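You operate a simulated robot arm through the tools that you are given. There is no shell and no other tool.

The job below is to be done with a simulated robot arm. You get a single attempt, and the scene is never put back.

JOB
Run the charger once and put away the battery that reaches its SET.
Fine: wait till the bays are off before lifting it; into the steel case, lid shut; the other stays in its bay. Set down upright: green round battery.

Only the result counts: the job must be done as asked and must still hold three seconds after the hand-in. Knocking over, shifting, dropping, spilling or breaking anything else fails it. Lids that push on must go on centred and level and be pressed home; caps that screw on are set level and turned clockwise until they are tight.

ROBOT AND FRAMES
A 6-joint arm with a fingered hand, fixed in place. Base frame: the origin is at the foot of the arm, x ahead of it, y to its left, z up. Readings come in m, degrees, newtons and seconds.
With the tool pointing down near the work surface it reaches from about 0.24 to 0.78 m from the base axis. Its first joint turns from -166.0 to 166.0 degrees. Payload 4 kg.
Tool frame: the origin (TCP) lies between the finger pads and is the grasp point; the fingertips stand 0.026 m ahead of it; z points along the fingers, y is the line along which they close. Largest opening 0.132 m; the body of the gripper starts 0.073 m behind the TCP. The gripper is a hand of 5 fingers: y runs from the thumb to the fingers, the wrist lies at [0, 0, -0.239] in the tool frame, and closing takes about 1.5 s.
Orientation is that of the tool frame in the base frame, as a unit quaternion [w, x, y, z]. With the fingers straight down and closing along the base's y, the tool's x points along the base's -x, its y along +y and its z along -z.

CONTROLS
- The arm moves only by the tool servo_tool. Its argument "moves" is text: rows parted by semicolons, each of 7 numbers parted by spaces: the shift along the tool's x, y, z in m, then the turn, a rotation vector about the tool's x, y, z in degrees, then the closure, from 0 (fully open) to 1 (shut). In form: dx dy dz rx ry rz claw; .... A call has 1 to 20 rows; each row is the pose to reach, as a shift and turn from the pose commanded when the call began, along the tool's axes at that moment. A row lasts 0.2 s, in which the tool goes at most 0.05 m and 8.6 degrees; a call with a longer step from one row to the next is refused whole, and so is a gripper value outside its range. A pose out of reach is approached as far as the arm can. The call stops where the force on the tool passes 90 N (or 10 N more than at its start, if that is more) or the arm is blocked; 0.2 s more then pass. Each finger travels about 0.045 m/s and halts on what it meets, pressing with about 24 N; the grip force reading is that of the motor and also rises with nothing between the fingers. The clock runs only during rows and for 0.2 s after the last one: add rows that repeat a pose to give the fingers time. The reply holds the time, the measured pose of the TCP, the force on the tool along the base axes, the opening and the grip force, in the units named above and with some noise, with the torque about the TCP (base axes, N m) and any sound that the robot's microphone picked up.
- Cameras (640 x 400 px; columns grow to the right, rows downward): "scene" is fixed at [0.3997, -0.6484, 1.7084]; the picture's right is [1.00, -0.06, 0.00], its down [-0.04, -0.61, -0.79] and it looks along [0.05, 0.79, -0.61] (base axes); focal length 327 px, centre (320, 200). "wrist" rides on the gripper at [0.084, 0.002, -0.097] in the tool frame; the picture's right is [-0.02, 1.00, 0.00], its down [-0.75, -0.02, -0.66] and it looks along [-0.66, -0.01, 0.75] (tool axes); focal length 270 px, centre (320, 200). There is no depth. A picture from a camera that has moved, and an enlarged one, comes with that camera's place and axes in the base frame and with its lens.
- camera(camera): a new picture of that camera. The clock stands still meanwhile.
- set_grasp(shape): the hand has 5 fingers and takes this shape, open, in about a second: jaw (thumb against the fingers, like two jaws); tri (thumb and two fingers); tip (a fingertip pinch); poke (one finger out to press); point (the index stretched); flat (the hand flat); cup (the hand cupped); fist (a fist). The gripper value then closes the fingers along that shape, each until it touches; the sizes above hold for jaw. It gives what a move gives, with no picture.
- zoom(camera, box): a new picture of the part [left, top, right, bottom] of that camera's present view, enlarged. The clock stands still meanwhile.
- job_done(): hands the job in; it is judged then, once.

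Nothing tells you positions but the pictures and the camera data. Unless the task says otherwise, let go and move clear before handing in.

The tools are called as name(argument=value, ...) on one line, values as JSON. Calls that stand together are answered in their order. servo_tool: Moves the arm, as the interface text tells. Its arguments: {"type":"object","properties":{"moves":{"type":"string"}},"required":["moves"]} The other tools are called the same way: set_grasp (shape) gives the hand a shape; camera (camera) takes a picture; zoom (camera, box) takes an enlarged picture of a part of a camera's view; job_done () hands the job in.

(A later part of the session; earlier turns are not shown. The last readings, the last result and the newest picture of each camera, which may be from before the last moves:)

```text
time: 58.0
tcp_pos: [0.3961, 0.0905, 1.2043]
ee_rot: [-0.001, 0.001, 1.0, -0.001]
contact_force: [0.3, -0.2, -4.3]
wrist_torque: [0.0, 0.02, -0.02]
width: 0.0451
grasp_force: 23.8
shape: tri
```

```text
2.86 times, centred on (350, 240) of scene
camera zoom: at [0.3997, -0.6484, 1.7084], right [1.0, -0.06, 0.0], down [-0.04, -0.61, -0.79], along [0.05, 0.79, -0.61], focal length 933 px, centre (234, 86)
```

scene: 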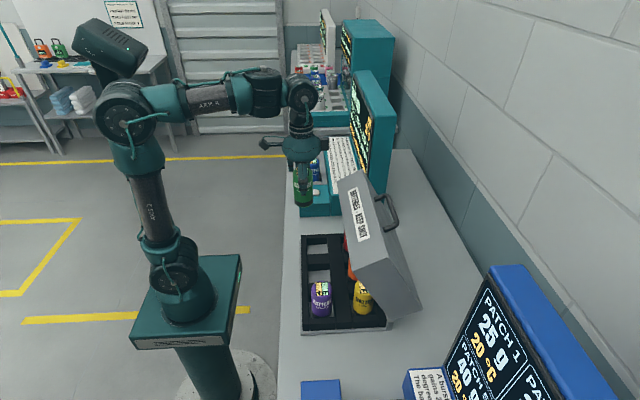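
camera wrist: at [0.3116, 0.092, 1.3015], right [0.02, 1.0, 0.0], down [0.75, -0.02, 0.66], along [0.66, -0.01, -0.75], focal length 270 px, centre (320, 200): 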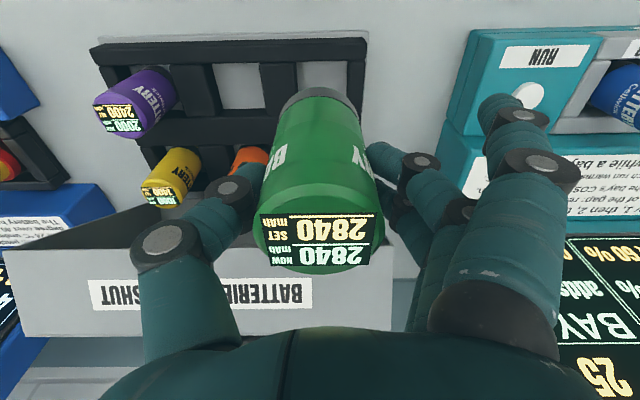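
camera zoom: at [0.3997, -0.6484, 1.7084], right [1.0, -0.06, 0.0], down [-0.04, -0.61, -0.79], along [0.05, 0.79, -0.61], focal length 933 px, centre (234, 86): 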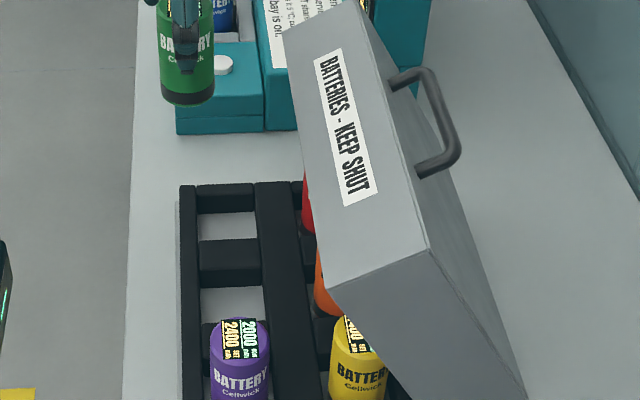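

The battery hangs above the front of the case. I'll zoom on the pocket to fix its exact place.

zoom(camera="wrist", box=[90, 20, 390, 200])

zoom(camera="scene", box=[295, 225, 345, 275])

```text
2.13 times, centred on (240, 110) of wrist
camera zoom: at [0.3116, 0.092, 1.3015], right [0.02, 1.0, 0.0], down [0.75, -0.02, 0.66], along [0.66, -0.01, -0.75], focal length 577 px, centre (491, 392)
```

zoom: 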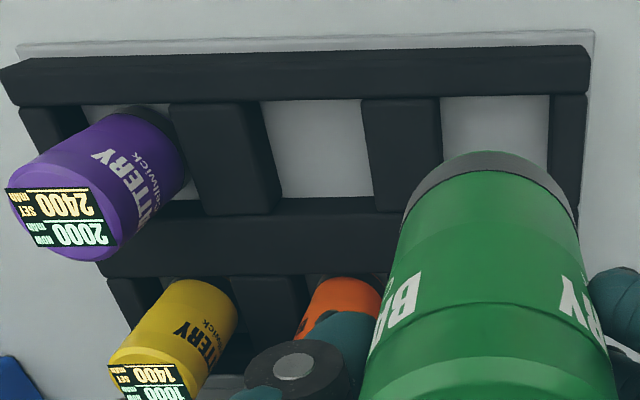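

```text
8.00 times, centred on (320, 250) of scene
camera zoom: at [0.3997, -0.6484, 1.7084], right [1.0, -0.06, 0.0], down [-0.04, -0.61, -0.79], along [0.05, 0.79, -0.61], focal length 2613 px, centre (320, -200)
```

zoom: 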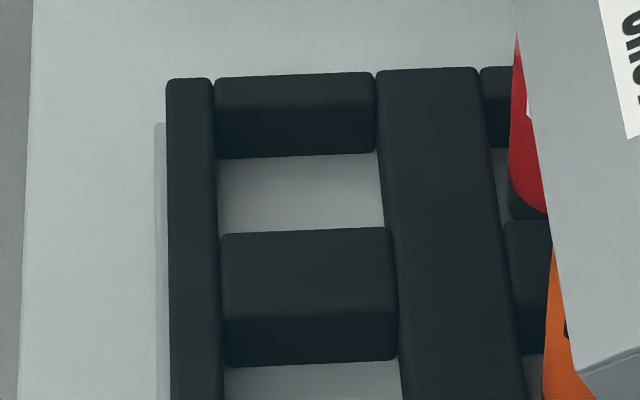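

The far pocket is centred near (0.4375, 0.0935), about 0.067 m square, floor around z 0.92–0.93. I'll move over it and lower part of the way.

servo_tool(moves="-0.014 0.001 0 0 0 0 0.95; -0.028 0.002 0 0 0 0 0.95; -0.0415 0.003 0.005 0 0 0 0.95; -0.0415 0.003 0.03 0 0 0 0.95; -0.0415 0.003 0.055 0 0 0 0.95; -0.0415 0.003 0.08 0 0 0 0.95; -0.0415 0.003 0.105 0 0 0 0.95; -0.0415 0.003 0.13 0 0 0 0.95; -0.0415 0.003 0.15 0 0 0 0.95; -0.0415 0.003 0.15 0 0 0 0.95")

camera(camera="wrist")

zoom(camera="scene", box=[290, 180, 390, 280])

```text
time: 60.2
tcp_pos: [0.4367, 0.0927, 1.054]
ee_rot: [-0.002, 0.001, 1.0, -0.002]
contact_force: [0.3, -0.2, -3.4]
wrist_torque: [-0.02, 0.02, -0.01]
width: 0.0452
grasp_force: 24.4
shape: tri
```

```text
taken
camera wrist: at [0.3513, 0.0938, 1.1511], right [0.02, 1.0, 0.0], down [0.75, -0.02, 0.66], along [0.66, -0.01, -0.75], focal length 270 px, centre (320, 200)
```

wrist: 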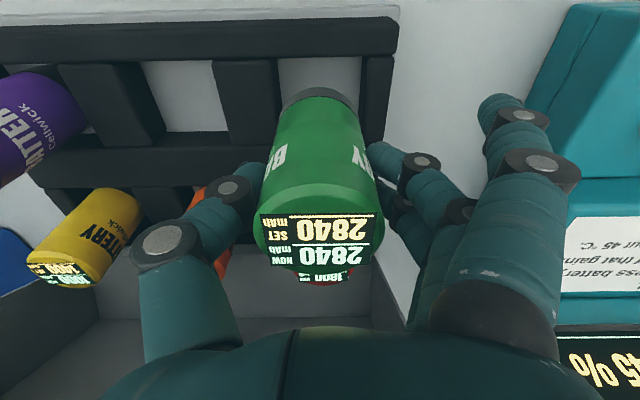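

```text
4.00 times, centred on (340, 230) of scene
camera zoom: at [0.3997, -0.6484, 1.7084], right [1.0, -0.06, 0.0], down [-0.04, -0.61, -0.79], along [0.05, 0.79, -0.61], focal length 1306 px, centre (240, 80)
```

zoom: 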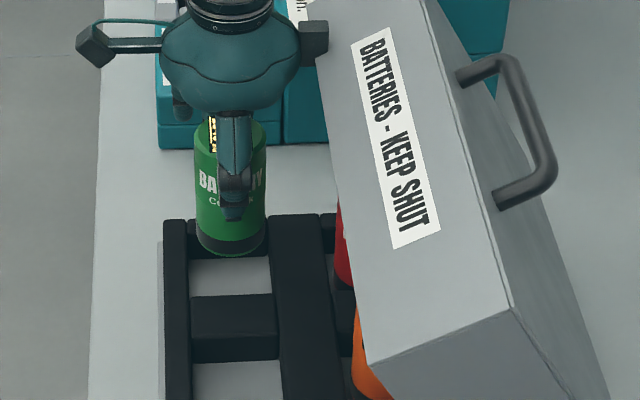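

The block on the far side of the palm would meet the lid's lip at this opening angle, so the lid must open more first. I'll shift to the case's open end, clear of the other batteries, and use that block to push the lip gently back.

servo_tool(moves="0.01 0.01 -0.002 0 0 0 0.95; 0.02 0.03 -0.004 0 0 0 0.95; 0.02 0.057 -0.004 0 0 0 0.95; 0.01 0.057 -0.004 0 0 0 0.95; 0.0 0.057 -0.004 0 0 0 0.95; 0.0 0.057 -0.004 0 0 0 0.95")

zoom(camera="scene", box=[290, 170, 390, 270])

camera(camera="wrist")

```text
time: 61.6
tcp_pos: [0.4387, 0.1505, 1.0566]
ee_rot: [-0.001, 0.002, 1.0, -0.001]
contact_force: [0.2, -0.5, -3.9]
wrist_torque: [0.01, 0.02, 0.0]
width: 0.0453
grasp_force: 23.7
shape: tri
```

```text
4.00 times, centred on (340, 220) of scene
camera zoom: at [0.3997, -0.6484, 1.7084], right [1.0, -0.06, 0.0], down [-0.04, -0.61, -0.79], along [0.05, 0.79, -0.61], focal length 1306 px, centre (240, 120)
```

zoom: 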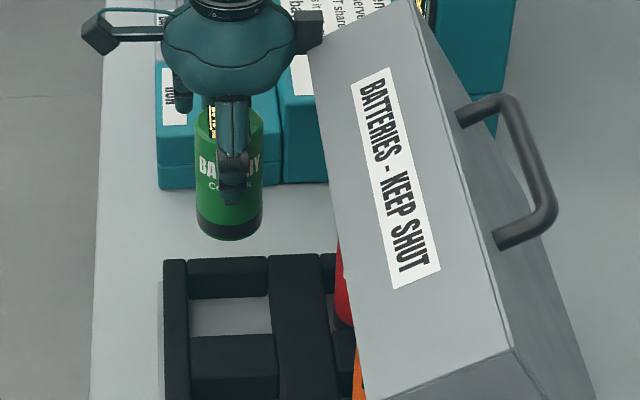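

```text
taken
camera wrist: at [0.3534, 0.152, 1.1552], right [0.02, 1.0, 0.0], down [0.75, -0.02, 0.66], along [0.66, -0.02, -0.75], focal length 270 px, centre (320, 200)
```

wrist: 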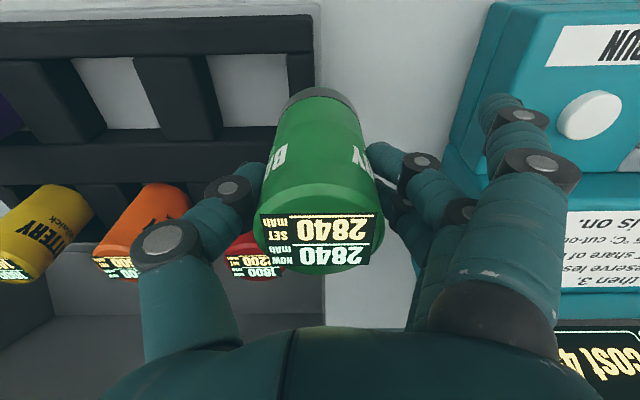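

servo_tool(moves="-0.008 0 0 0 0 0 0.95; -0.016 0 0 0 0 0 0.95; -0.024 0 0 0 0 0 0.95; -0.024 0 0 0 0 0 0.95")

zoom(camera="scene", box=[290, 170, 390, 270])

```text
time: 62.6
tcp_pos: [0.4605, 0.1511, 1.0577]
ee_rot: [-0.001, 0.0, 1.0, -0.001]
contact_force: [-3.4, 1.3, -1.0]
wrist_torque: [-0.06, -0.43, 0.05]
width: 0.0455
grasp_force: 24.1
shape: tri
```

```text
4.00 times, centred on (340, 220) of scene
camera zoom: at [0.3997, -0.6484, 1.7084], right [1.0, -0.06, 0.0], down [-0.04, -0.61, -0.79], along [0.05, 0.79, -0.61], focal length 1306 px, centre (240, 120)
```

zoom: 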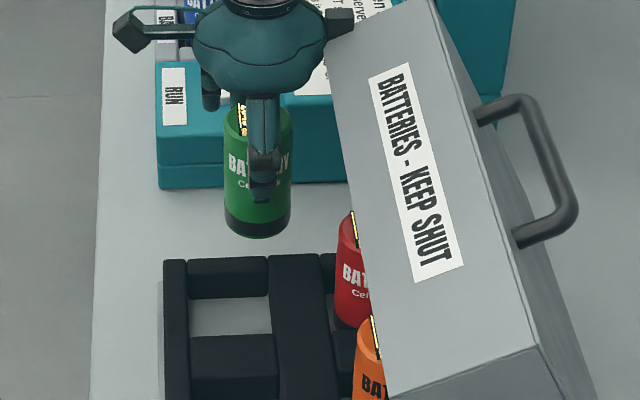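

The block pushes the lid back with only a few newtons. I'll push further in the same way.

servo_tool(moves="-0.008 0 0 0 0 0 0.95; -0.016 0 0 0 0 0 0.95; -0.024 0 0 0 0 0 0.95; -0.032 0 0 0 0 0 0.95; -0.04 0 0 0 0 0 0.95; -0.048 0 0 0 0 0 0.95; -0.048 0 0 0 0 0 0.95")

zoom(camera="scene", box=[290, 170, 430, 310])

```text
time: 63.5
tcp_pos: [0.4922, 0.151, 1.0644]
ee_rot: [0.005, 0.001, 1.0, 0.002]
contact_force: [-3.8, 0.3, -0.5]
wrist_torque: [0.05, -0.49, 0.02]
width: 0.0454
grasp_force: 24.2
shape: tri
stopped in row 4: the force on the tool passed its limit at 94 N (the readings are from after the stop); the commanded pose is now the measured one
```

```text
2.86 times, centred on (360, 240) of scene
camera zoom: at [0.3997, -0.6484, 1.7084], right [1.0, -0.06, 0.0], down [-0.04, -0.61, -0.79], along [0.05, 0.79, -0.61], focal length 933 px, centre (206, 86)
```

zoom: 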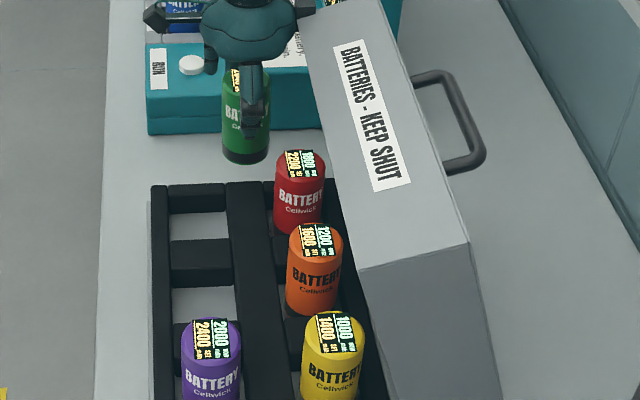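

The lid is now at about 70°, giving enough room, and the load has dropped away again. I'll back off and return over the far pocket.

servo_tool(moves="0.01 0 0 0 0.1 0 0.95; 0.025 0 0 0 0.3 0 0.95; 0.04 -0.015 0 0 0.5 0 0.95; 0.055 -0.035 0.0 0 0.5 0 0.95; 0.0555 -0.05 0 0 0.5 0 0.95; 0.0555 -0.0578 0.005 0 0.5 0 0.95; 0.0555 -0.0578 0.01 0 0.5 0 0.95; 0.0555 -0.0578 0.01 0 0.5 0 0.95")

camera(camera="wrist")

zoom(camera="scene", box=[290, 180, 390, 280])

camera(camera="scene")

```text
time: 65.3
tcp_pos: [0.4358, 0.0923, 1.0536]
ee_rot: [0.001, 0.0, 1.0, 0.002]
contact_force: [0.7, 0.4, -4.6]
wrist_torque: [0.0, -0.01, 0.01]
width: 0.0452
grasp_force: 24.1
shape: tri
```

```text
taken
camera wrist: at [0.3511, 0.094, 1.1507], right [0.02, 1.0, 0.0], down [0.75, -0.02, 0.66], along [0.66, -0.01, -0.75], focal length 270 px, centre (320, 200)
```

wrist: 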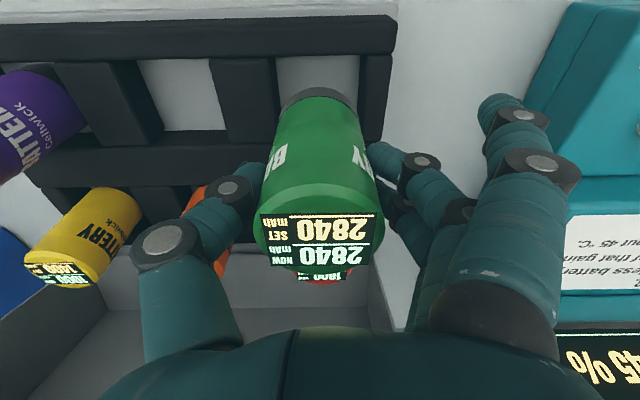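

```text
4.00 times, centred on (340, 230) of scene
camera zoom: at [0.3997, -0.6484, 1.7084], right [1.0, -0.06, 0.0], down [-0.04, -0.61, -0.79], along [0.05, 0.79, -0.61], focal length 1306 px, centre (240, 80)
```

zoom: 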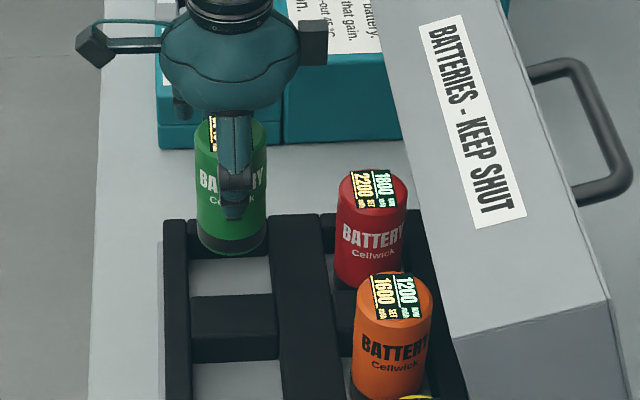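

```text
taken
```

scene: 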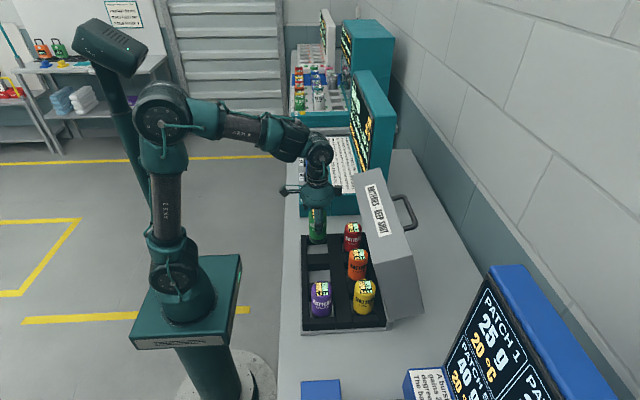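

Both cameras agree that the battery is centred over the far pocket, and the lid is well clear. I'll lower it slowly.

servo_tool(moves="0 0 0.01 0 0 0 0.95; 0 0 0.02 0 0 0 0.95; 0 0 0.03 0 0 0 0.95; 0 0 0.038 0 0 0 0.95; 0 0 0.044 0 0 0 0.95; 0 0 0.044 0 0 0 0.95")

camera(camera="wrist")

zoom(camera="scene", box=[290, 180, 390, 280])

```text
time: 66.7
tcp_pos: [0.4356, 0.0951, 1.0095]
ee_rot: [0.002, 0.0, 1.0, 0.002]
contact_force: [0.4, -0.1, -3.4]
wrist_torque: [0.0, -0.01, 0.02]
width: 0.0452
grasp_force: 23.6
shape: tri
```

```text
taken
camera wrist: at [0.3512, 0.0952, 1.1068], right [0.02, 1.0, 0.0], down [0.75, -0.02, 0.66], along [0.66, -0.01, -0.75], focal length 270 px, centre (320, 200)
```

wrist: 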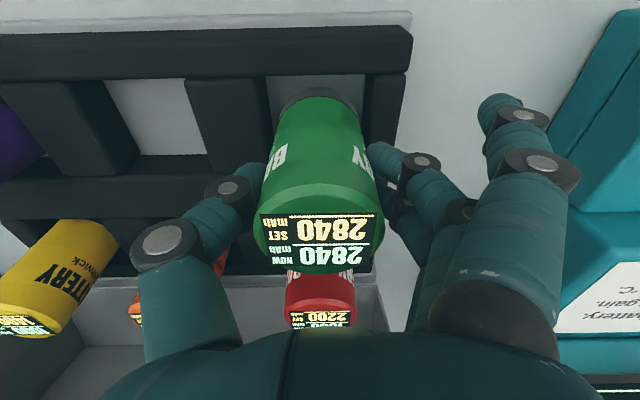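

```text
4.00 times, centred on (340, 230) of scene
camera zoom: at [0.3997, -0.6484, 1.7084], right [1.0, -0.06, 0.0], down [-0.04, -0.61, -0.79], along [0.05, 0.79, -0.61], focal length 1306 px, centre (240, 80)
```

zoom: 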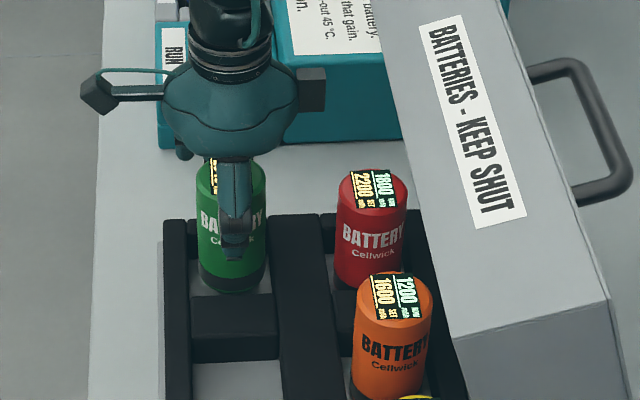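

servo_tool(moves="0 -0.001 0.004 0 0 0 0.95; 0 -0.001 0.008 0 0 0 0.95; 0 -0.001 0.01 0 0 0 0.95; 0 -0.001 0.01 0 0 0 0.95")

```text
time: 67.7
tcp_pos: [0.4358, 0.0924, 0.9992]
ee_rot: [0.003, 0.0, 1.0, 0.001]
contact_force: [-0.4, 0.4, -3.9]
wrist_torque: [0.01, 0.0, 0.01]
width: 0.0454
grasp_force: 23.9
shape: tri
```

servo_tool(moves="0 0 0.002 0 0 0 0.95; 0 0 0.004 0 0 0 0.95; 0 0 0.006 0 0 0 0.95; 0 0 0.006 0 0 0 0.95")

zoom(camera="scene", box=[295, 205, 355, 265])

```text
time: 68.7
tcp_pos: [0.4373, 0.0931, 0.9953]
ee_rot: [0.001, 0.0, 1.0, 0.002]
contact_force: [-0.8, -1.5, -3.7]
wrist_torque: [0.03, -0.01, 0.03]
width: 0.0454
grasp_force: 23.5
shape: tri
```

```text
6.67 times, centred on (325, 235) of scene
camera zoom: at [0.3997, -0.6484, 1.7084], right [1.0, -0.06, 0.0], down [-0.04, -0.61, -0.79], along [0.05, 0.79, -0.61], focal length 2177 px, centre (287, -33)
```

zoom: 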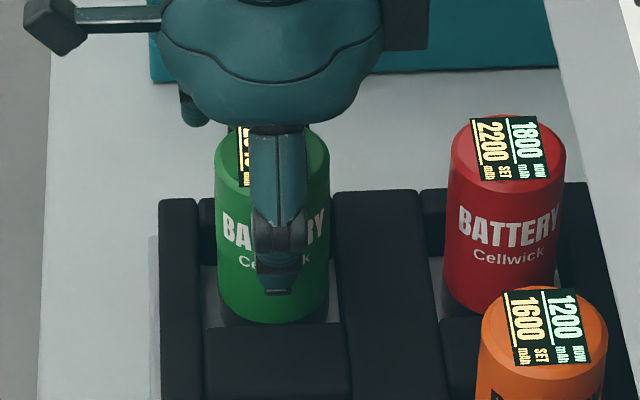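

servo_tool(moves="0 0 0.001 0 0 0 0.95; 0 0 0.002 0 0 0 0.95; 0 0 0.003 0 0 0 0.95; 0 0 0.003 0 0 0 0.95")

```text
time: 69.7
tcp_pos: [0.4359, 0.0924, 0.9911]
ee_rot: [0.001, -0.001, 1.0, 0.001]
contact_force: [3.0, -0.7, 2.2]
wrist_torque: [-0.05, -0.01, 0.04]
width: 0.0451
grasp_force: 23.6
shape: tri
```

The load has turned from −3.7 to +2.2 N, so the battery stands on the pocket floor. I'll open the fingers gently.

servo_tool(moves="0 0 0 0 0 0 0.7; 0 0 0 0 0 0 0.62; 0 0 0 0 0 0 0.55; 0 0 0 0 0 0 0.48; 0 0 0 0 0 0 0.42; 0 0 0 0 0 0 0.4; 0 0 0 0 0 0 0.4")

camera(camera="wrist")

zoom(camera="scene", box=[295, 205, 355, 265])

```text
time: 71.3
tcp_pos: [0.4371, 0.0916, 0.9907]
ee_rot: [0.002, 0.0, 1.0, 0.002]
contact_force: [-0.1, 0.4, 0.6]
wrist_torque: [-0.02, -0.02, 0.01]
width: 0.0785
grasp_force: 0.0
shape: tri
```

```text
taken
camera wrist: at [0.3513, 0.0937, 1.088], right [0.02, 1.0, 0.0], down [0.75, -0.02, 0.66], along [0.66, -0.01, -0.75], focal length 270 px, centre (320, 200)
```

wrist: 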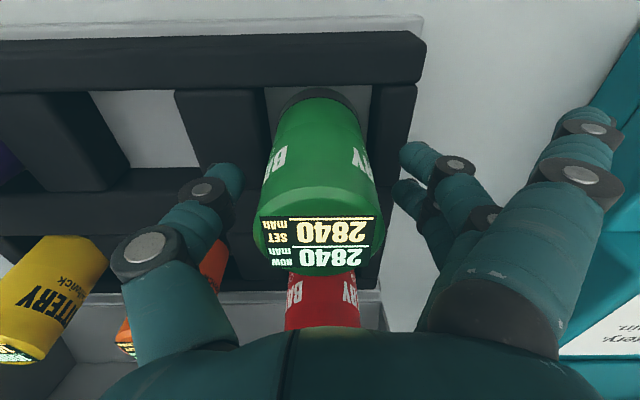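

```text
6.67 times, centred on (325, 235) of scene
camera zoom: at [0.3997, -0.6484, 1.7084], right [1.0, -0.06, 0.0], down [-0.04, -0.61, -0.79], along [0.05, 0.79, -0.61], focal length 2177 px, centre (287, -33)
```

zoom: 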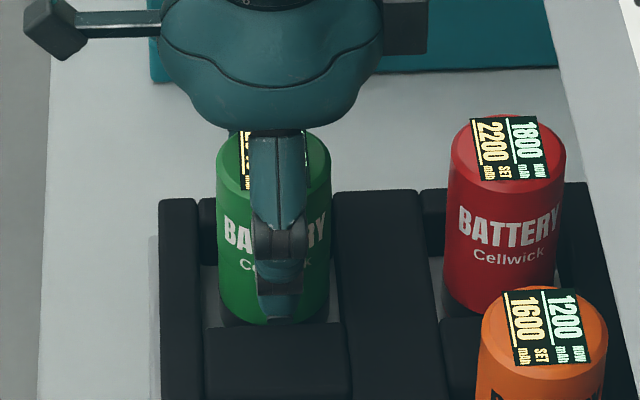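

Released cleanly and the battery stands upright. I'll rise straight up.

servo_tool(moves="0 0 -0.01 0 0 0 0.4; 0 0 -0.025 0 0 0 0.4; 0 0 -0.05 0 0 0 0.4; 0 0 -0.08 0 0 0 0.4; 0 0 -0.11 0 0 0 0.4; 0 0 -0.14 0 0 0 0.4; 0.02 0 -0.18 0 0 0 0.4; 0.04 0 -0.21 0 0 0 0.4; 0.05 0 -0.24 0 0 0 0.4; 0.05 0 -0.26 0 0 0 0.4; 0.05 0 -0.26 0 0 0 0.4")

camera(camera="wrist")

zoom(camera="scene", box=[290, 170, 450, 340])

```text
time: 73.7
tcp_pos: [0.3856, 0.0913, 1.2494]
ee_rot: [0.002, 0.0, 1.0, 0.002]
contact_force: [0.2, 0.0, 0.1]
wrist_torque: [0.0, -0.01, -0.01]
width: 0.0786
grasp_force: 0.1
shape: tri
```

```text
taken
camera wrist: at [0.3003, 0.0926, 1.3477], right [0.02, 1.0, 0.0], down [0.75, -0.02, 0.66], along [0.66, -0.01, -0.75], focal length 270 px, centre (320, 200)
```

wrist: 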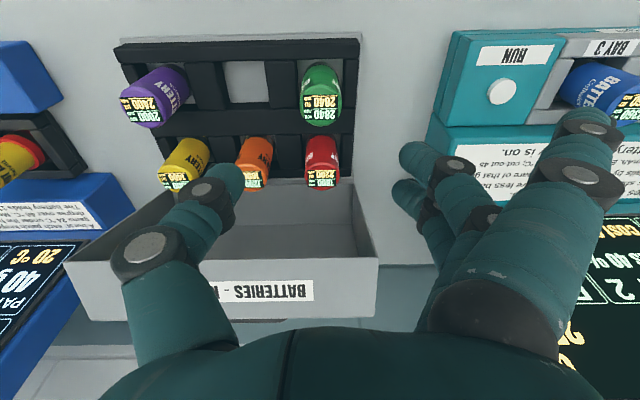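

```text
2.35 times, centred on (370, 255) of scene
camera zoom: at [0.3997, -0.6484, 1.7084], right [1.0, -0.06, 0.0], down [-0.04, -0.61, -0.79], along [0.05, 0.79, -0.61], focal length 768 px, centre (202, 71)
```

zoom: 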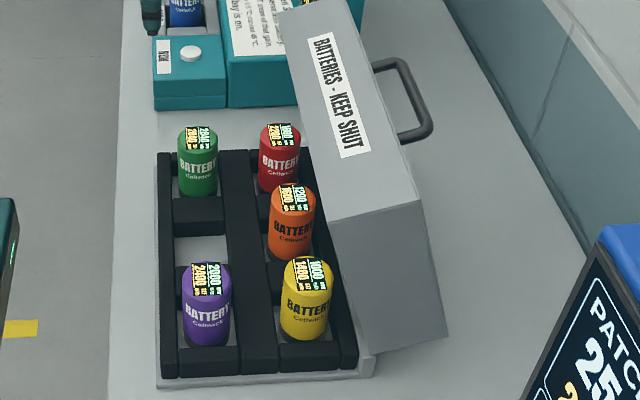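

Green stands upright in the far pocket, with the others untouched. Next I'll close the lid: jaw turned to close along x, fingers hooked over the lid's front edge beside the handle, then draw it shut gently.

set_grasp(shape="jaw")

servo_tool(moves="0 0 -0.002 0 0 7.5 0; 0 0 -0.004 0 0 15 0; 0 0 -0.006 0 0 22.5 0; 0 0 -0.006 0 0 30 0; 0 0 -0.006 0 0 37.5 0; 0 0 -0.006 0 0 45 0; 0 0 -0.006 0 0 52.5 0; 0 0 -0.006 0 0 60 0; -0.02 -0.001 -0.006 0 0 67.5 0; -0.045 -0.002 -0.006 0 0 75 0; -0.07 -0.003 -0.006 0 0 82.5 0; -0.095 -0.004 -0.006 0 0 90 0; -0.12 -0.005 -0.006 0 0 90 0; -0.145 -0.006 -0.006 0 0 90 0; -0.165 -0.006 -0.006 0 0 90 0; -0.165 -0.006 -0.006 0 0 90 0")

camera(camera="wrist")

zoom(camera="scene", box=[290, 120, 430, 260])

```text
time: 74.6
tcp_pos: [0.386, 0.0908, 1.2495]
ee_rot: [0.001, 0.001, 1.0, 0.001]
contact_force: [-0.2, -1.2, -0.3]
wrist_torque: [-0.01, -0.01, -0.03]
width: 0.1318
grasp_force: 0.0
shape: jaw
```

```text
time: 78.0
tcp_pos: [0.5527, 0.0863, 1.2572]
ee_rot: [0.0, 0.707, 0.708, 0.003]
contact_force: [-0.2, 0.2, 0.9]
wrist_torque: [-0.04, 0.01, -0.02]
width: 0.1322
grasp_force: 0.2
shape: jaw
```

```text
taken
camera wrist: at [0.5531, 0.1701, 1.3543], right [1.0, -0.02, 0.0], down [-0.02, -0.76, 0.66], along [-0.01, -0.66, -0.76], focal length 270 px, centre (320, 200)
```

wrist: 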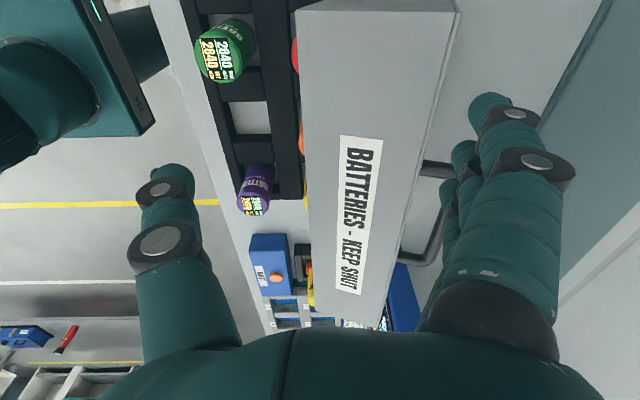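

```text
2.86 times, centred on (360, 190) of scene
camera zoom: at [0.3997, -0.6484, 1.7084], right [1.0, -0.06, 0.0], down [-0.04, -0.61, -0.79], along [0.05, 0.79, -0.61], focal length 933 px, centre (206, 229)
```

zoom: 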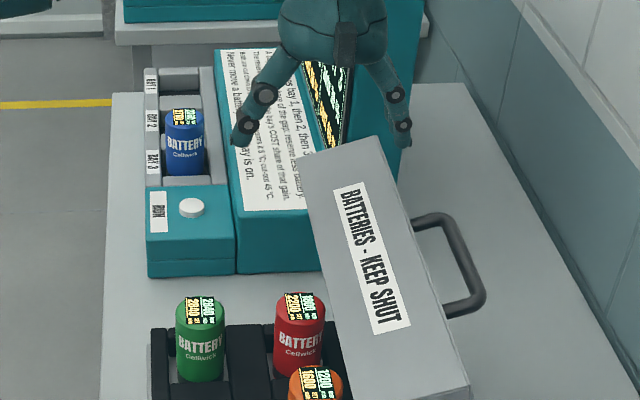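

The jaw straddles the lid's front edge, fingers behind it and clear of the handle. I'll shift a little outward and lower so the fingertips reach behind the lid.

servo_tool(moves="0 0.01 0 0 0 0 0; 0 0.02 0.005 0 0 0 0; 0 0.02 0.02 0 0 0 0; 0 0.02 0.035 0 0 0 0; 0 0.02 0.05 0 0 0 0; 0 0.02 0.06 0 0 0 0; 0 0.02 0.06 0 0 0 0")

camera(camera="wrist")

zoom(camera="scene", box=[320, 140, 420, 240])

```text
time: 79.6
tcp_pos: [0.5703, 0.0869, 1.1974]
ee_rot: [0.001, 0.707, 0.708, 0.002]
contact_force: [0.2, -0.5, -1.1]
wrist_torque: [0.02, 0.0, -0.05]
width: 0.1318
grasp_force: 0.0
shape: jaw
```

```text
taken
camera wrist: at [0.5714, 0.1716, 1.2947], right [1.0, -0.02, 0.0], down [-0.02, -0.75, 0.66], along [-0.01, -0.66, -0.75], focal length 270 px, centre (320, 200)
```

wrist: 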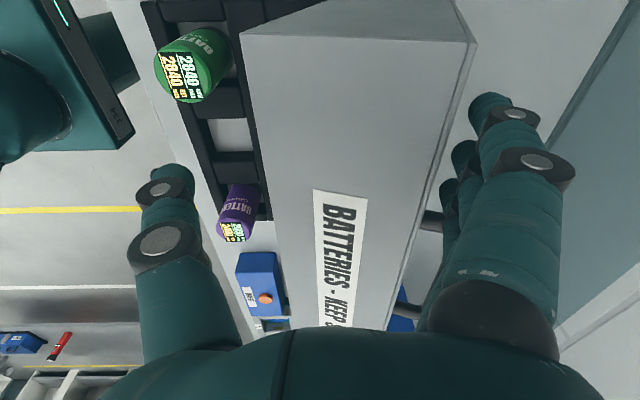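

```text
4.00 times, centred on (370, 190) of scene
camera zoom: at [0.3997, -0.6484, 1.7084], right [1.0, -0.06, 0.0], down [-0.04, -0.61, -0.79], along [0.05, 0.79, -0.61], focal length 1306 px, centre (120, 240)
```

zoom: 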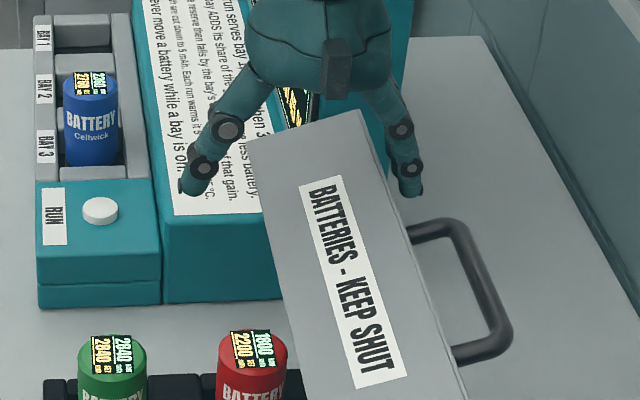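

servo_tool(moves="0 -0.012 0 0 0 0 0; 0 -0.024 0 0 0 0 0; 0 -0.036 0 0 0 0 0; 0 -0.048 0.002 0 0 0 0; 0 -0.06 0.003 0 0 0 0; 0 -0.06 0.003 0 0 0 0")

camera(camera="wrist")

zoom(camera="scene", box=[300, 140, 420, 260])

```text
time: 81.0
tcp_pos: [0.5117, 0.0859, 1.1943]
ee_rot: [0.0, 0.707, 0.707, 0.002]
contact_force: [2.6, 2.2, 1.7]
wrist_torque: [0.04, -0.21, 0.15]
width: 0.1321
grasp_force: 0.1
shape: jaw
```

```text
taken
camera wrist: at [0.5125, 0.1697, 1.2921], right [1.0, -0.02, 0.0], down [-0.02, -0.76, 0.66], along [-0.01, -0.66, -0.76], focal length 270 px, centre (320, 200)
```

wrist: 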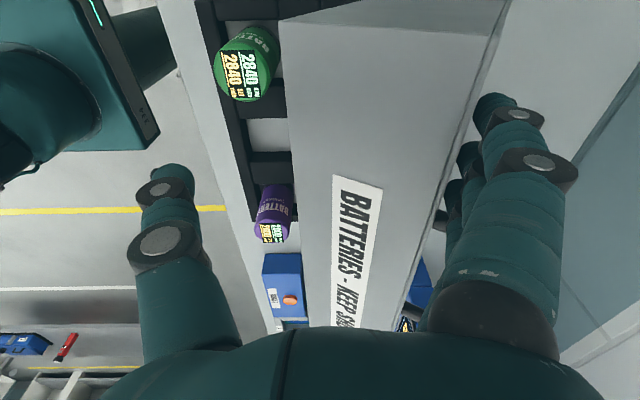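

```text
3.33 times, centred on (360, 200) of scene
camera zoom: at [0.3997, -0.6484, 1.7084], right [1.0, -0.06, 0.0], down [-0.04, -0.61, -0.79], along [0.05, 0.79, -0.61], focal length 1089 px, centre (187, 200)
```

zoom: 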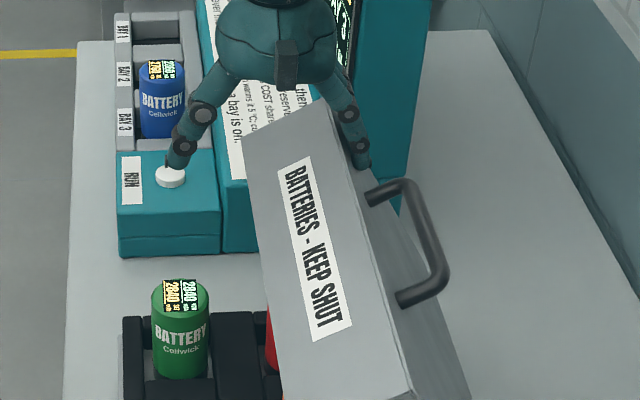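

The lid follows the fingers with little force. I'll continue drawing and lowering along its arc.

servo_tool(moves="0 -0.013 0.002 0 0 0 0; 0 -0.025 0.005 0 0 0 0; 0 -0.0375 0.008 0 0 0 0; 0 -0.047 0.011 0 0 0 0; 0 -0.056 0.0145 0 0 0 0; 0 -0.065 0.0185 0 0 0 0; 0 -0.073 0.0225 0 0 0 0; 0 -0.073 0.0225 0 0 0 0")

camera(camera="wrist")

zoom(camera="scene", box=[300, 140, 420, 260])

```text
time: 82.8
tcp_pos: [0.4606, 0.0737, 1.2124]
ee_rot: [0.009, 0.706, 0.708, -0.016]
contact_force: [-3.3, 1.0, 8.0]
wrist_torque: [0.2, -0.48, 0.09]
width: 0.1317
grasp_force: 0.1
shape: jaw
out of reach, approached as far as the arm can: row 1, 2, 3, 4, 5, 6, 7, 8
```

```text
taken
camera wrist: at [0.4621, 0.162, 1.3064], right [1.0, -0.02, -0.01], down [-0.01, -0.73, 0.68], along [-0.02, -0.68, -0.73], focal length 270 px, centre (320, 200)
```

wrist: 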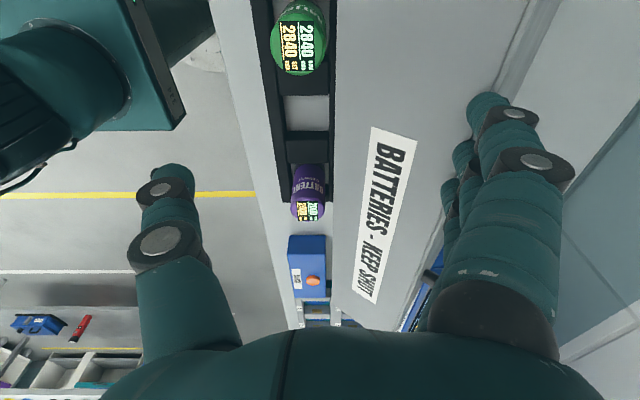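

```text
3.33 times, centred on (360, 200) of scene
camera zoom: at [0.3997, -0.6484, 1.7084], right [1.0, -0.06, 0.0], down [-0.04, -0.61, -0.79], along [0.05, 0.79, -0.61], focal length 1089 px, centre (187, 200)
```

zoom: 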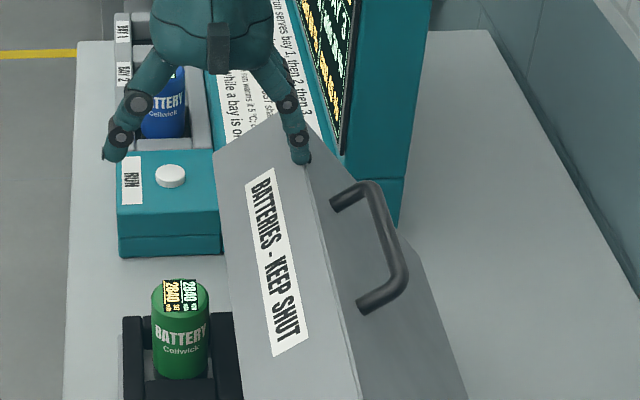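

The arm meets an awkward pose here again, but the lid holds at about 50°. I'll rise clear, go back to the orientation that worked well, and push the lid shut with a closed hand.

servo_tool(moves="0 0.004 -0.01 0 0 0 0; 0 0.006 -0.025 0 0 0 0; 0 0.006 -0.04 0 0 0 0; 0 0.006 -0.045 0 0 0 0; 0 0.006 -0.045 0 0 0 0")

zoom(camera="scene", box=[300, 140, 420, 260])

```text
time: 84.0
tcp_pos: [0.4557, 0.0757, 1.2213]
ee_rot: [0.002, 0.707, 0.707, -0.004]
contact_force: [0.1, -0.5, 0.1]
wrist_torque: [0.01, -0.01, -0.01]
width: 0.1317
grasp_force: 0.1
shape: jaw
out of reach, approached as far as the arm can: row 1, 2, 3, 4
```

```text
3.33 times, centred on (360, 200) of scene
camera zoom: at [0.3997, -0.6484, 1.7084], right [1.0, -0.06, 0.0], down [-0.04, -0.61, -0.79], along [0.05, 0.79, -0.61], focal length 1089 px, centre (187, 200)
```

zoom: 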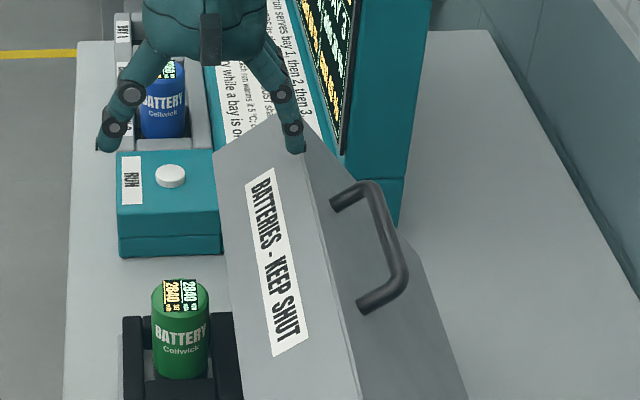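

servo_tool(moves="0 0 -0.01 0 0 0 0; 0 0 -0.02 0 0 0 0; 0 0 -0.035 0 0 0 0; 0 0 -0.035 0 0 -7.5 0; 0 0 -0.035 0 0 -15 0; 0 0 -0.035 0 0 -22.5 0.2; 0 0 -0.035 0 0 -30 0.4; 0 0 -0.035 0 0 -37.5 0.6; 0 0 -0.035 0 0 -45 0.8; 0 0 -0.035 0 0 -52.5 1; 0 0 -0.035 0 0 -60 1; 0 0 -0.035 0 0 -67.5 1; 0 0 -0.035 0 0 -75 1; 0 0 -0.035 0 0 -82.5 1; 0 0 -0.035 0 0 -90 1; 0 0 -0.035 0 0 -90 1")

camera(camera="wrist")

zoom(camera="scene", box=[290, 120, 430, 260])

```text
time: 87.4
tcp_pos: [0.4432, 0.0861, 1.2513]
ee_rot: [0.001, 0.0, 1.0, 0.001]
contact_force: [1.0, 0.2, -0.3]
wrist_torque: [-0.01, 0.0, 0.02]
width: 0.0001
grasp_force: 23.7
shape: jaw
out of reach, approached as far as the arm can: row 2, 3
```

```text
taken
camera wrist: at [0.3585, 0.0867, 1.3486], right [0.02, 1.0, 0.0], down [0.75, -0.02, 0.66], along [0.66, -0.01, -0.75], focal length 270 px, centre (320, 200)
```

wrist: 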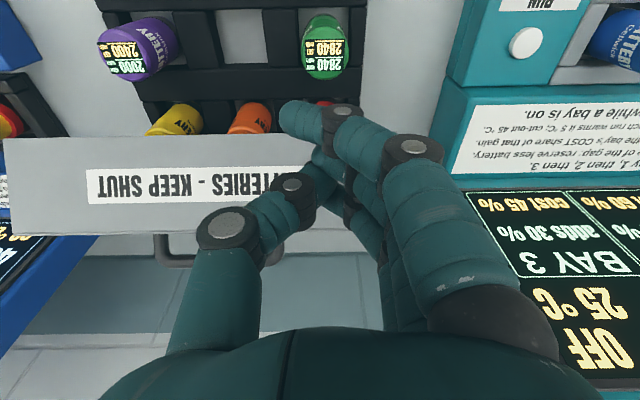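

```text
2.86 times, centred on (360, 190) of scene
camera zoom: at [0.3997, -0.6484, 1.7084], right [1.0, -0.06, 0.0], down [-0.04, -0.61, -0.79], along [0.05, 0.79, -0.61], focal length 933 px, centre (206, 229)
```

zoom: 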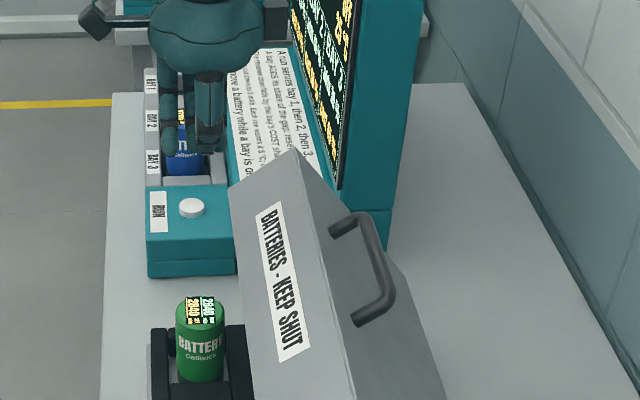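

Now the closed hand passes over the lid's edge and comes down behind it, to push on its top face.

servo_tool(moves="-0.02 0 -0.004 0 0 0 1; -0.04 0 -0.006 0 0 0 1; -0.06 0 -0.006 0 0 0 1; -0.08 0 -0.006 0 0 0 1; -0.1 0 -0.006 0 0 0 1; -0.12 0 -0.006 0 0 0 1; -0.14 0 -0.003 0 0 0 1; -0.16 0 0.0 0 0 0 1; -0.175 0 0.005 0 0 0 1; -0.187 0 0.015 0 0 0 1; -0.187 0 0.015 0 0 0 1")

camera(camera="wrist")

zoom(camera="scene", box=[310, 120, 450, 260])

```text
time: 89.8
tcp_pos: [0.6308, 0.0849, 1.237]
ee_rot: [0.002, 0.0, 1.0, 0.002]
contact_force: [0.0, -0.6, 0.0]
wrist_torque: [0.04, -0.01, 0.02]
width: 0.0002
grasp_force: 23.8
shape: jaw
```

```text
taken
camera wrist: at [0.5453, 0.0868, 1.3342], right [0.02, 1.0, 0.0], down [0.75, -0.02, 0.66], along [0.66, -0.01, -0.75], focal length 270 px, centre (320, 200)
```

wrist: 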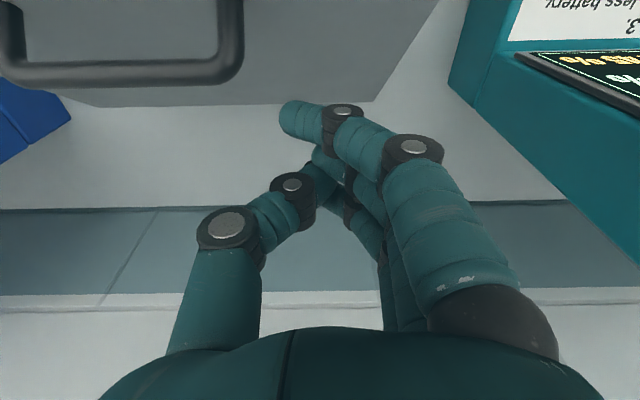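

```text
2.86 times, centred on (380, 190) of scene
camera zoom: at [0.3997, -0.6484, 1.7084], right [1.0, -0.06, 0.0], down [-0.04, -0.61, -0.79], along [0.05, 0.79, -0.61], focal length 933 px, centre (149, 229)
```

zoom: 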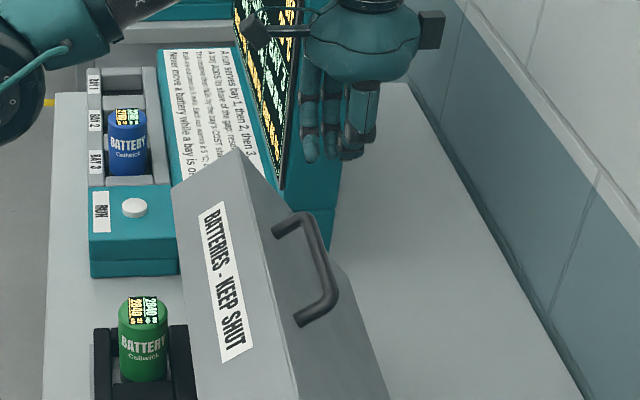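

servo_tool(moves="-0.005 0 0.02 0 0 0 1; -0.005 0 0.04 0 0 0 1; -0.005 0 0.06 0 0 0 1; -0.005 0 0.078 0 0 0 1; 0.005 0 0.078 0 0 0 1; 0.015 0 0.078 0 0 0 1; 0.025 0 0.078 0 0 0 1; 0.035 0 0.078 0 0 0 1; 0.035 0 0.078 0 0 0 1")

camera(camera="wrist")

zoom(camera="scene", box=[310, 120, 450, 260])

```text
time: 91.8
tcp_pos: [0.5969, 0.0857, 1.1585]
ee_rot: [0.002, 0.0, 1.0, 0.002]
contact_force: [1.3, -0.1, 0.4]
wrist_torque: [-0.02, -0.01, 0.03]
width: 0.0002
grasp_force: 23.2
shape: jaw
```

```text
taken
camera wrist: at [0.5108, 0.0865, 1.2557], right [0.02, 1.0, 0.0], down [0.75, -0.02, 0.66], along [0.66, -0.01, -0.75], focal length 270 px, centre (320, 200)
```

wrist: 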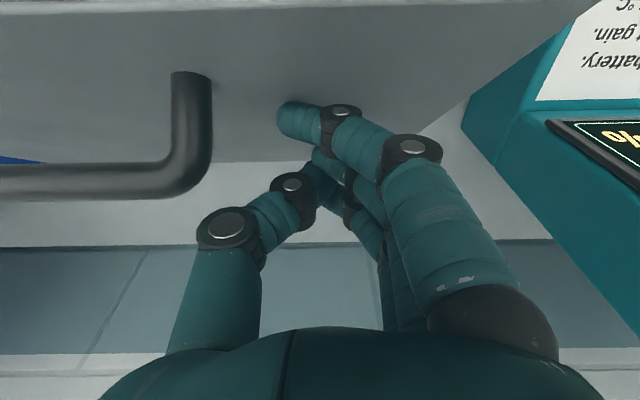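

```text
2.86 times, centred on (380, 190) of scene
camera zoom: at [0.3997, -0.6484, 1.7084], right [1.0, -0.06, 0.0], down [-0.04, -0.61, -0.79], along [0.05, 0.79, -0.61], focal length 933 px, centre (149, 229)
```

zoom: 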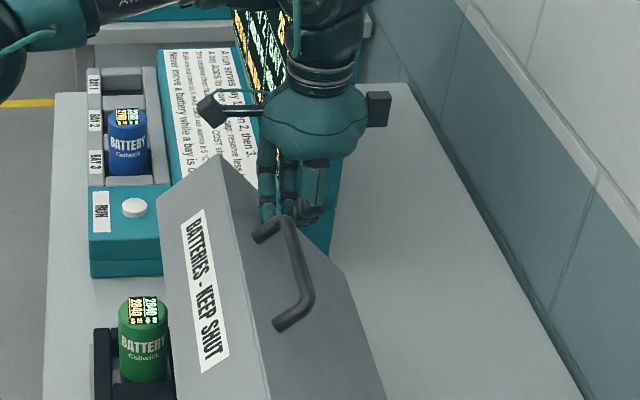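

The fingertips touch the top face and the lid gives way easily. I'll follow its arc downwards.

servo_tool(moves="0.01 0 0.003 0 0 0 1; 0.021 0 0.008 0 0 0 1; 0.031 0 0.0125 0 0 0 1; 0.041 0 0.018 0 0 0 1; 0.05 0 0.024 0 0 0 1; 0.0595 0 0.03 0 0 0 1; 0.0595 0 0.03 0 0 0 1")

zoom(camera="scene", box=[290, 140, 430, 320])

camera(camera="wrist")

```text
time: 93.4
tcp_pos: [0.5749, 0.0497, 1.1519]
ee_rot: [-0.009, -0.001, 0.999, -0.036]
contact_force: [0.3, 0.1, 0.0]
wrist_torque: [-0.01, 0.04, 0.0]
width: 0.0002
grasp_force: 24.3
shape: jaw
out of reach, approached as far as the arm can: row 3, 4, 5, 6
```

```text
2.22 times, centred on (360, 230) of scene
camera zoom: at [0.3997, -0.6484, 1.7084], right [1.0, -0.06, 0.0], down [-0.04, -0.61, -0.79], along [0.05, 0.79, -0.61], focal length 726 px, centre (231, 133)
```

zoom: 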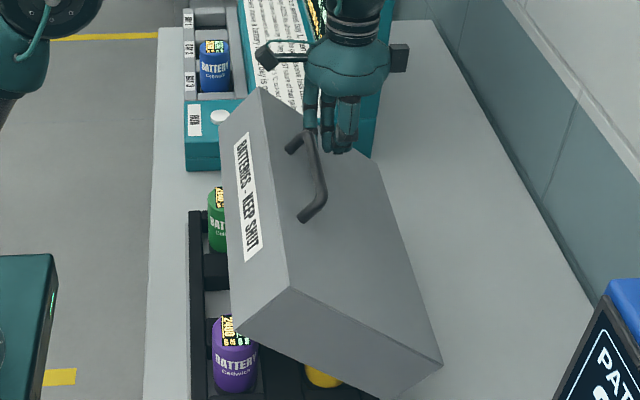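

```text
taken
camera wrist: at [0.4919, 0.0588, 1.2514], right [0.02, 1.0, -0.07], down [0.76, 0.03, 0.64], along [0.64, -0.07, -0.76], focal length 270 px, centre (320, 200)
```

wrist: 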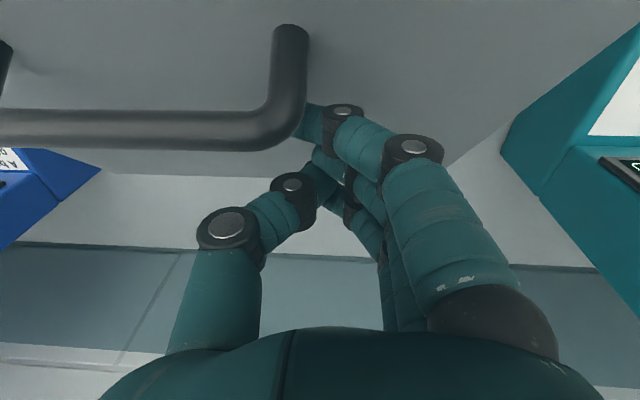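

The arm hit its awkward zone again and swung a little, though without load. I'll back out to the earlier pose and rise clear, then press from above with the thumb in the orientation that worked on the button.

servo_tool(moves="-0.03 0 -0.015 0 0 0 1; -0.06 0 -0.03 0 0 0 1; -0.065 0 -0.035 0 0 0 1; -0.065 0 -0.035 0 0 0 1; -0.065 0 -0.035 0 0 0 1")

zoom(camera="scene", box=[290, 140, 430, 320])

```text
time: 94.6
tcp_pos: [0.6029, 0.0857, 1.1632]
ee_rot: [0.001, 0.0, 1.0, 0.002]
contact_force: [-0.9, -0.1, 0.5]
wrist_torque: [0.01, -0.02, -0.02]
width: 0.0003
grasp_force: 23.8
shape: jaw
out of reach, approached as far as the arm can: row 1
```

```text
2.22 times, centred on (360, 230) of scene
camera zoom: at [0.3997, -0.6484, 1.7084], right [1.0, -0.06, 0.0], down [-0.04, -0.61, -0.79], along [0.05, 0.79, -0.61], focal length 726 px, centre (231, 133)
```

zoom: 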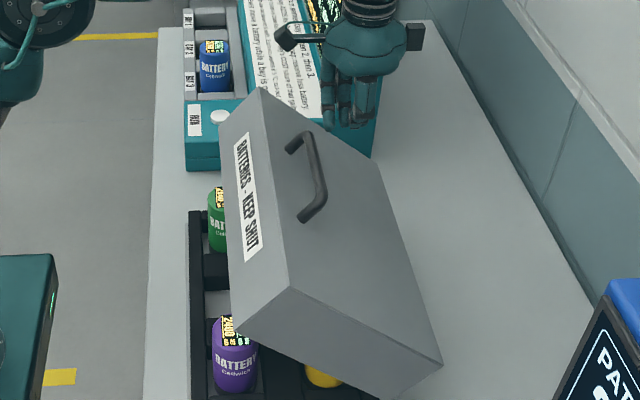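

servo_tool(moves="0 0 -0.025 0 0 0 1; 0 0 -0.05 0 0 0 1; 0 0 -0.075 0 0 0 1; 0 0 -0.09 0 0 0 1; 0.02 0 -0.092 0 0 0 1; 0.045 0 -0.092 0 0 0 1; 0.07 0 -0.092 0 0 0 1; 0.095 0 -0.092 0 0 0 1; 0.12 0 -0.092 0 0 0 1; 0.145 0 -0.092 0 0 0 1; 0.17 0 -0.092 0 0 0 1; 0.195 0 -0.092 0 0 0 1; 0.21 0 -0.092 0 0 0 1; 0.21 0 -0.092 0 0 0 1; 0.21 0 -0.092 0 0 0 1")

set_grasp(shape="poke")

servo_tool(moves="0 0 0 0 0 8 0; 0 0 0 0 0 16 0; 0 0 0 0 0 24 0; 0 0 0 0 0 32 0; 0 0 0 0 0 40 0; 0 0 0 0 0 48 0; 0 0 0 0 0 56 0; 0 0 0 0 0 64 0; 0 0 0 0 0 72 0; 0 0 0 0 0 80 0; 0 0 0 0 0 88 0; 0 0 0 0 0 90 0; 0 0 0 0 0 90 0")

servo_tool(moves="0 0 0 0 0 8 0; 0 0 0 0 0 16 0; 0 0 0 0 0 24 0; 0 0 0 0 0 32 0; 0 0 0 0 0 40 0; 0 0 0 0 0 48 0; 0 0 0 0 0 56 0; 0 0 0 0 0 64 0; 0 0 0 0 0 72 0; 0 0 0 0 0 80 0; 0 0 0 0 0 88 0; 0 0 0 0 0 90 0; 0 0 0 0 0 90 0")

zoom(camera="scene", box=[270, 120, 430, 300])

camera(camera="wrist")

```text
time: 97.8
tcp_pos: [0.3916, 0.0851, 1.2555]
ee_rot: [0.002, 0.0, 1.0, 0.002]
contact_force: [0.6, -0.2, -1.0]
wrist_torque: [-0.01, -0.01, 0.04]
width: 0.0
grasp_force: 24.2
shape: jaw
```

```text
time: 98.7
tcp_pos: [0.3924, 0.0851, 1.2552]
ee_rot: [0.002, 0.0, 1.0, 0.002]
contact_force: [0.0, -0.9, 0.0]
wrist_torque: [0.01, 0.03, 0.0]
width: 0.0
grasp_force: 0.2
shape: poke
```

```text
time: 101.5
tcp_pos: [0.3928, 0.085, 1.254]
ee_rot: [0.0, 0.707, 0.707, 0.003]
contact_force: [-0.1, -0.3, 0.1]
wrist_torque: [-0.03, -0.01, 0.01]
width: 0.0
grasp_force: 0.1
shape: poke
```

```text
time: 104.3
tcp_pos: [0.3915, 0.0858, 1.2553]
ee_rot: [-0.001, 1.0, -0.001, 0.001]
contact_force: [0.4, 0.3, 0.1]
wrist_torque: [0.03, 0.01, 0.0]
width: 0.0001
grasp_force: 0.1
shape: poke
```

```text
2.22 times, centred on (350, 210) of scene
camera zoom: at [0.3997, -0.6484, 1.7084], right [1.0, -0.06, 0.0], down [-0.04, -0.61, -0.79], along [0.05, 0.79, -0.61], focal length 726 px, centre (253, 178)
```

zoom: 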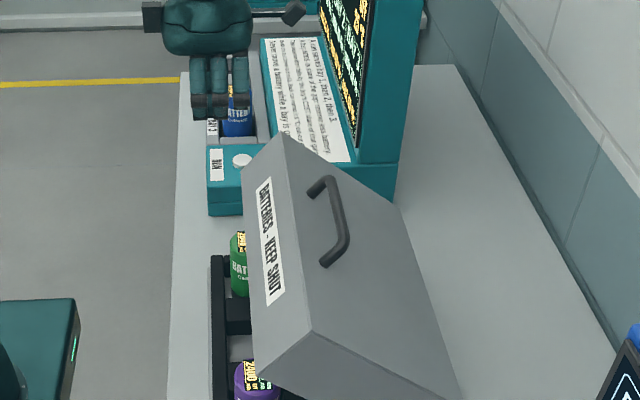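

```text
taken
camera wrist: at [0.4756, 0.0831, 1.3524], right [-0.02, -1.0, 0.0], down [-0.75, 0.01, 0.66], along [-0.66, 0.02, -0.75], focal length 270 px, centre (320, 200)
```

wrist: 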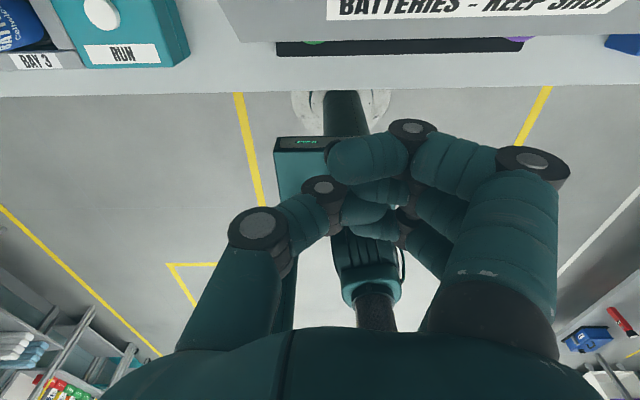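

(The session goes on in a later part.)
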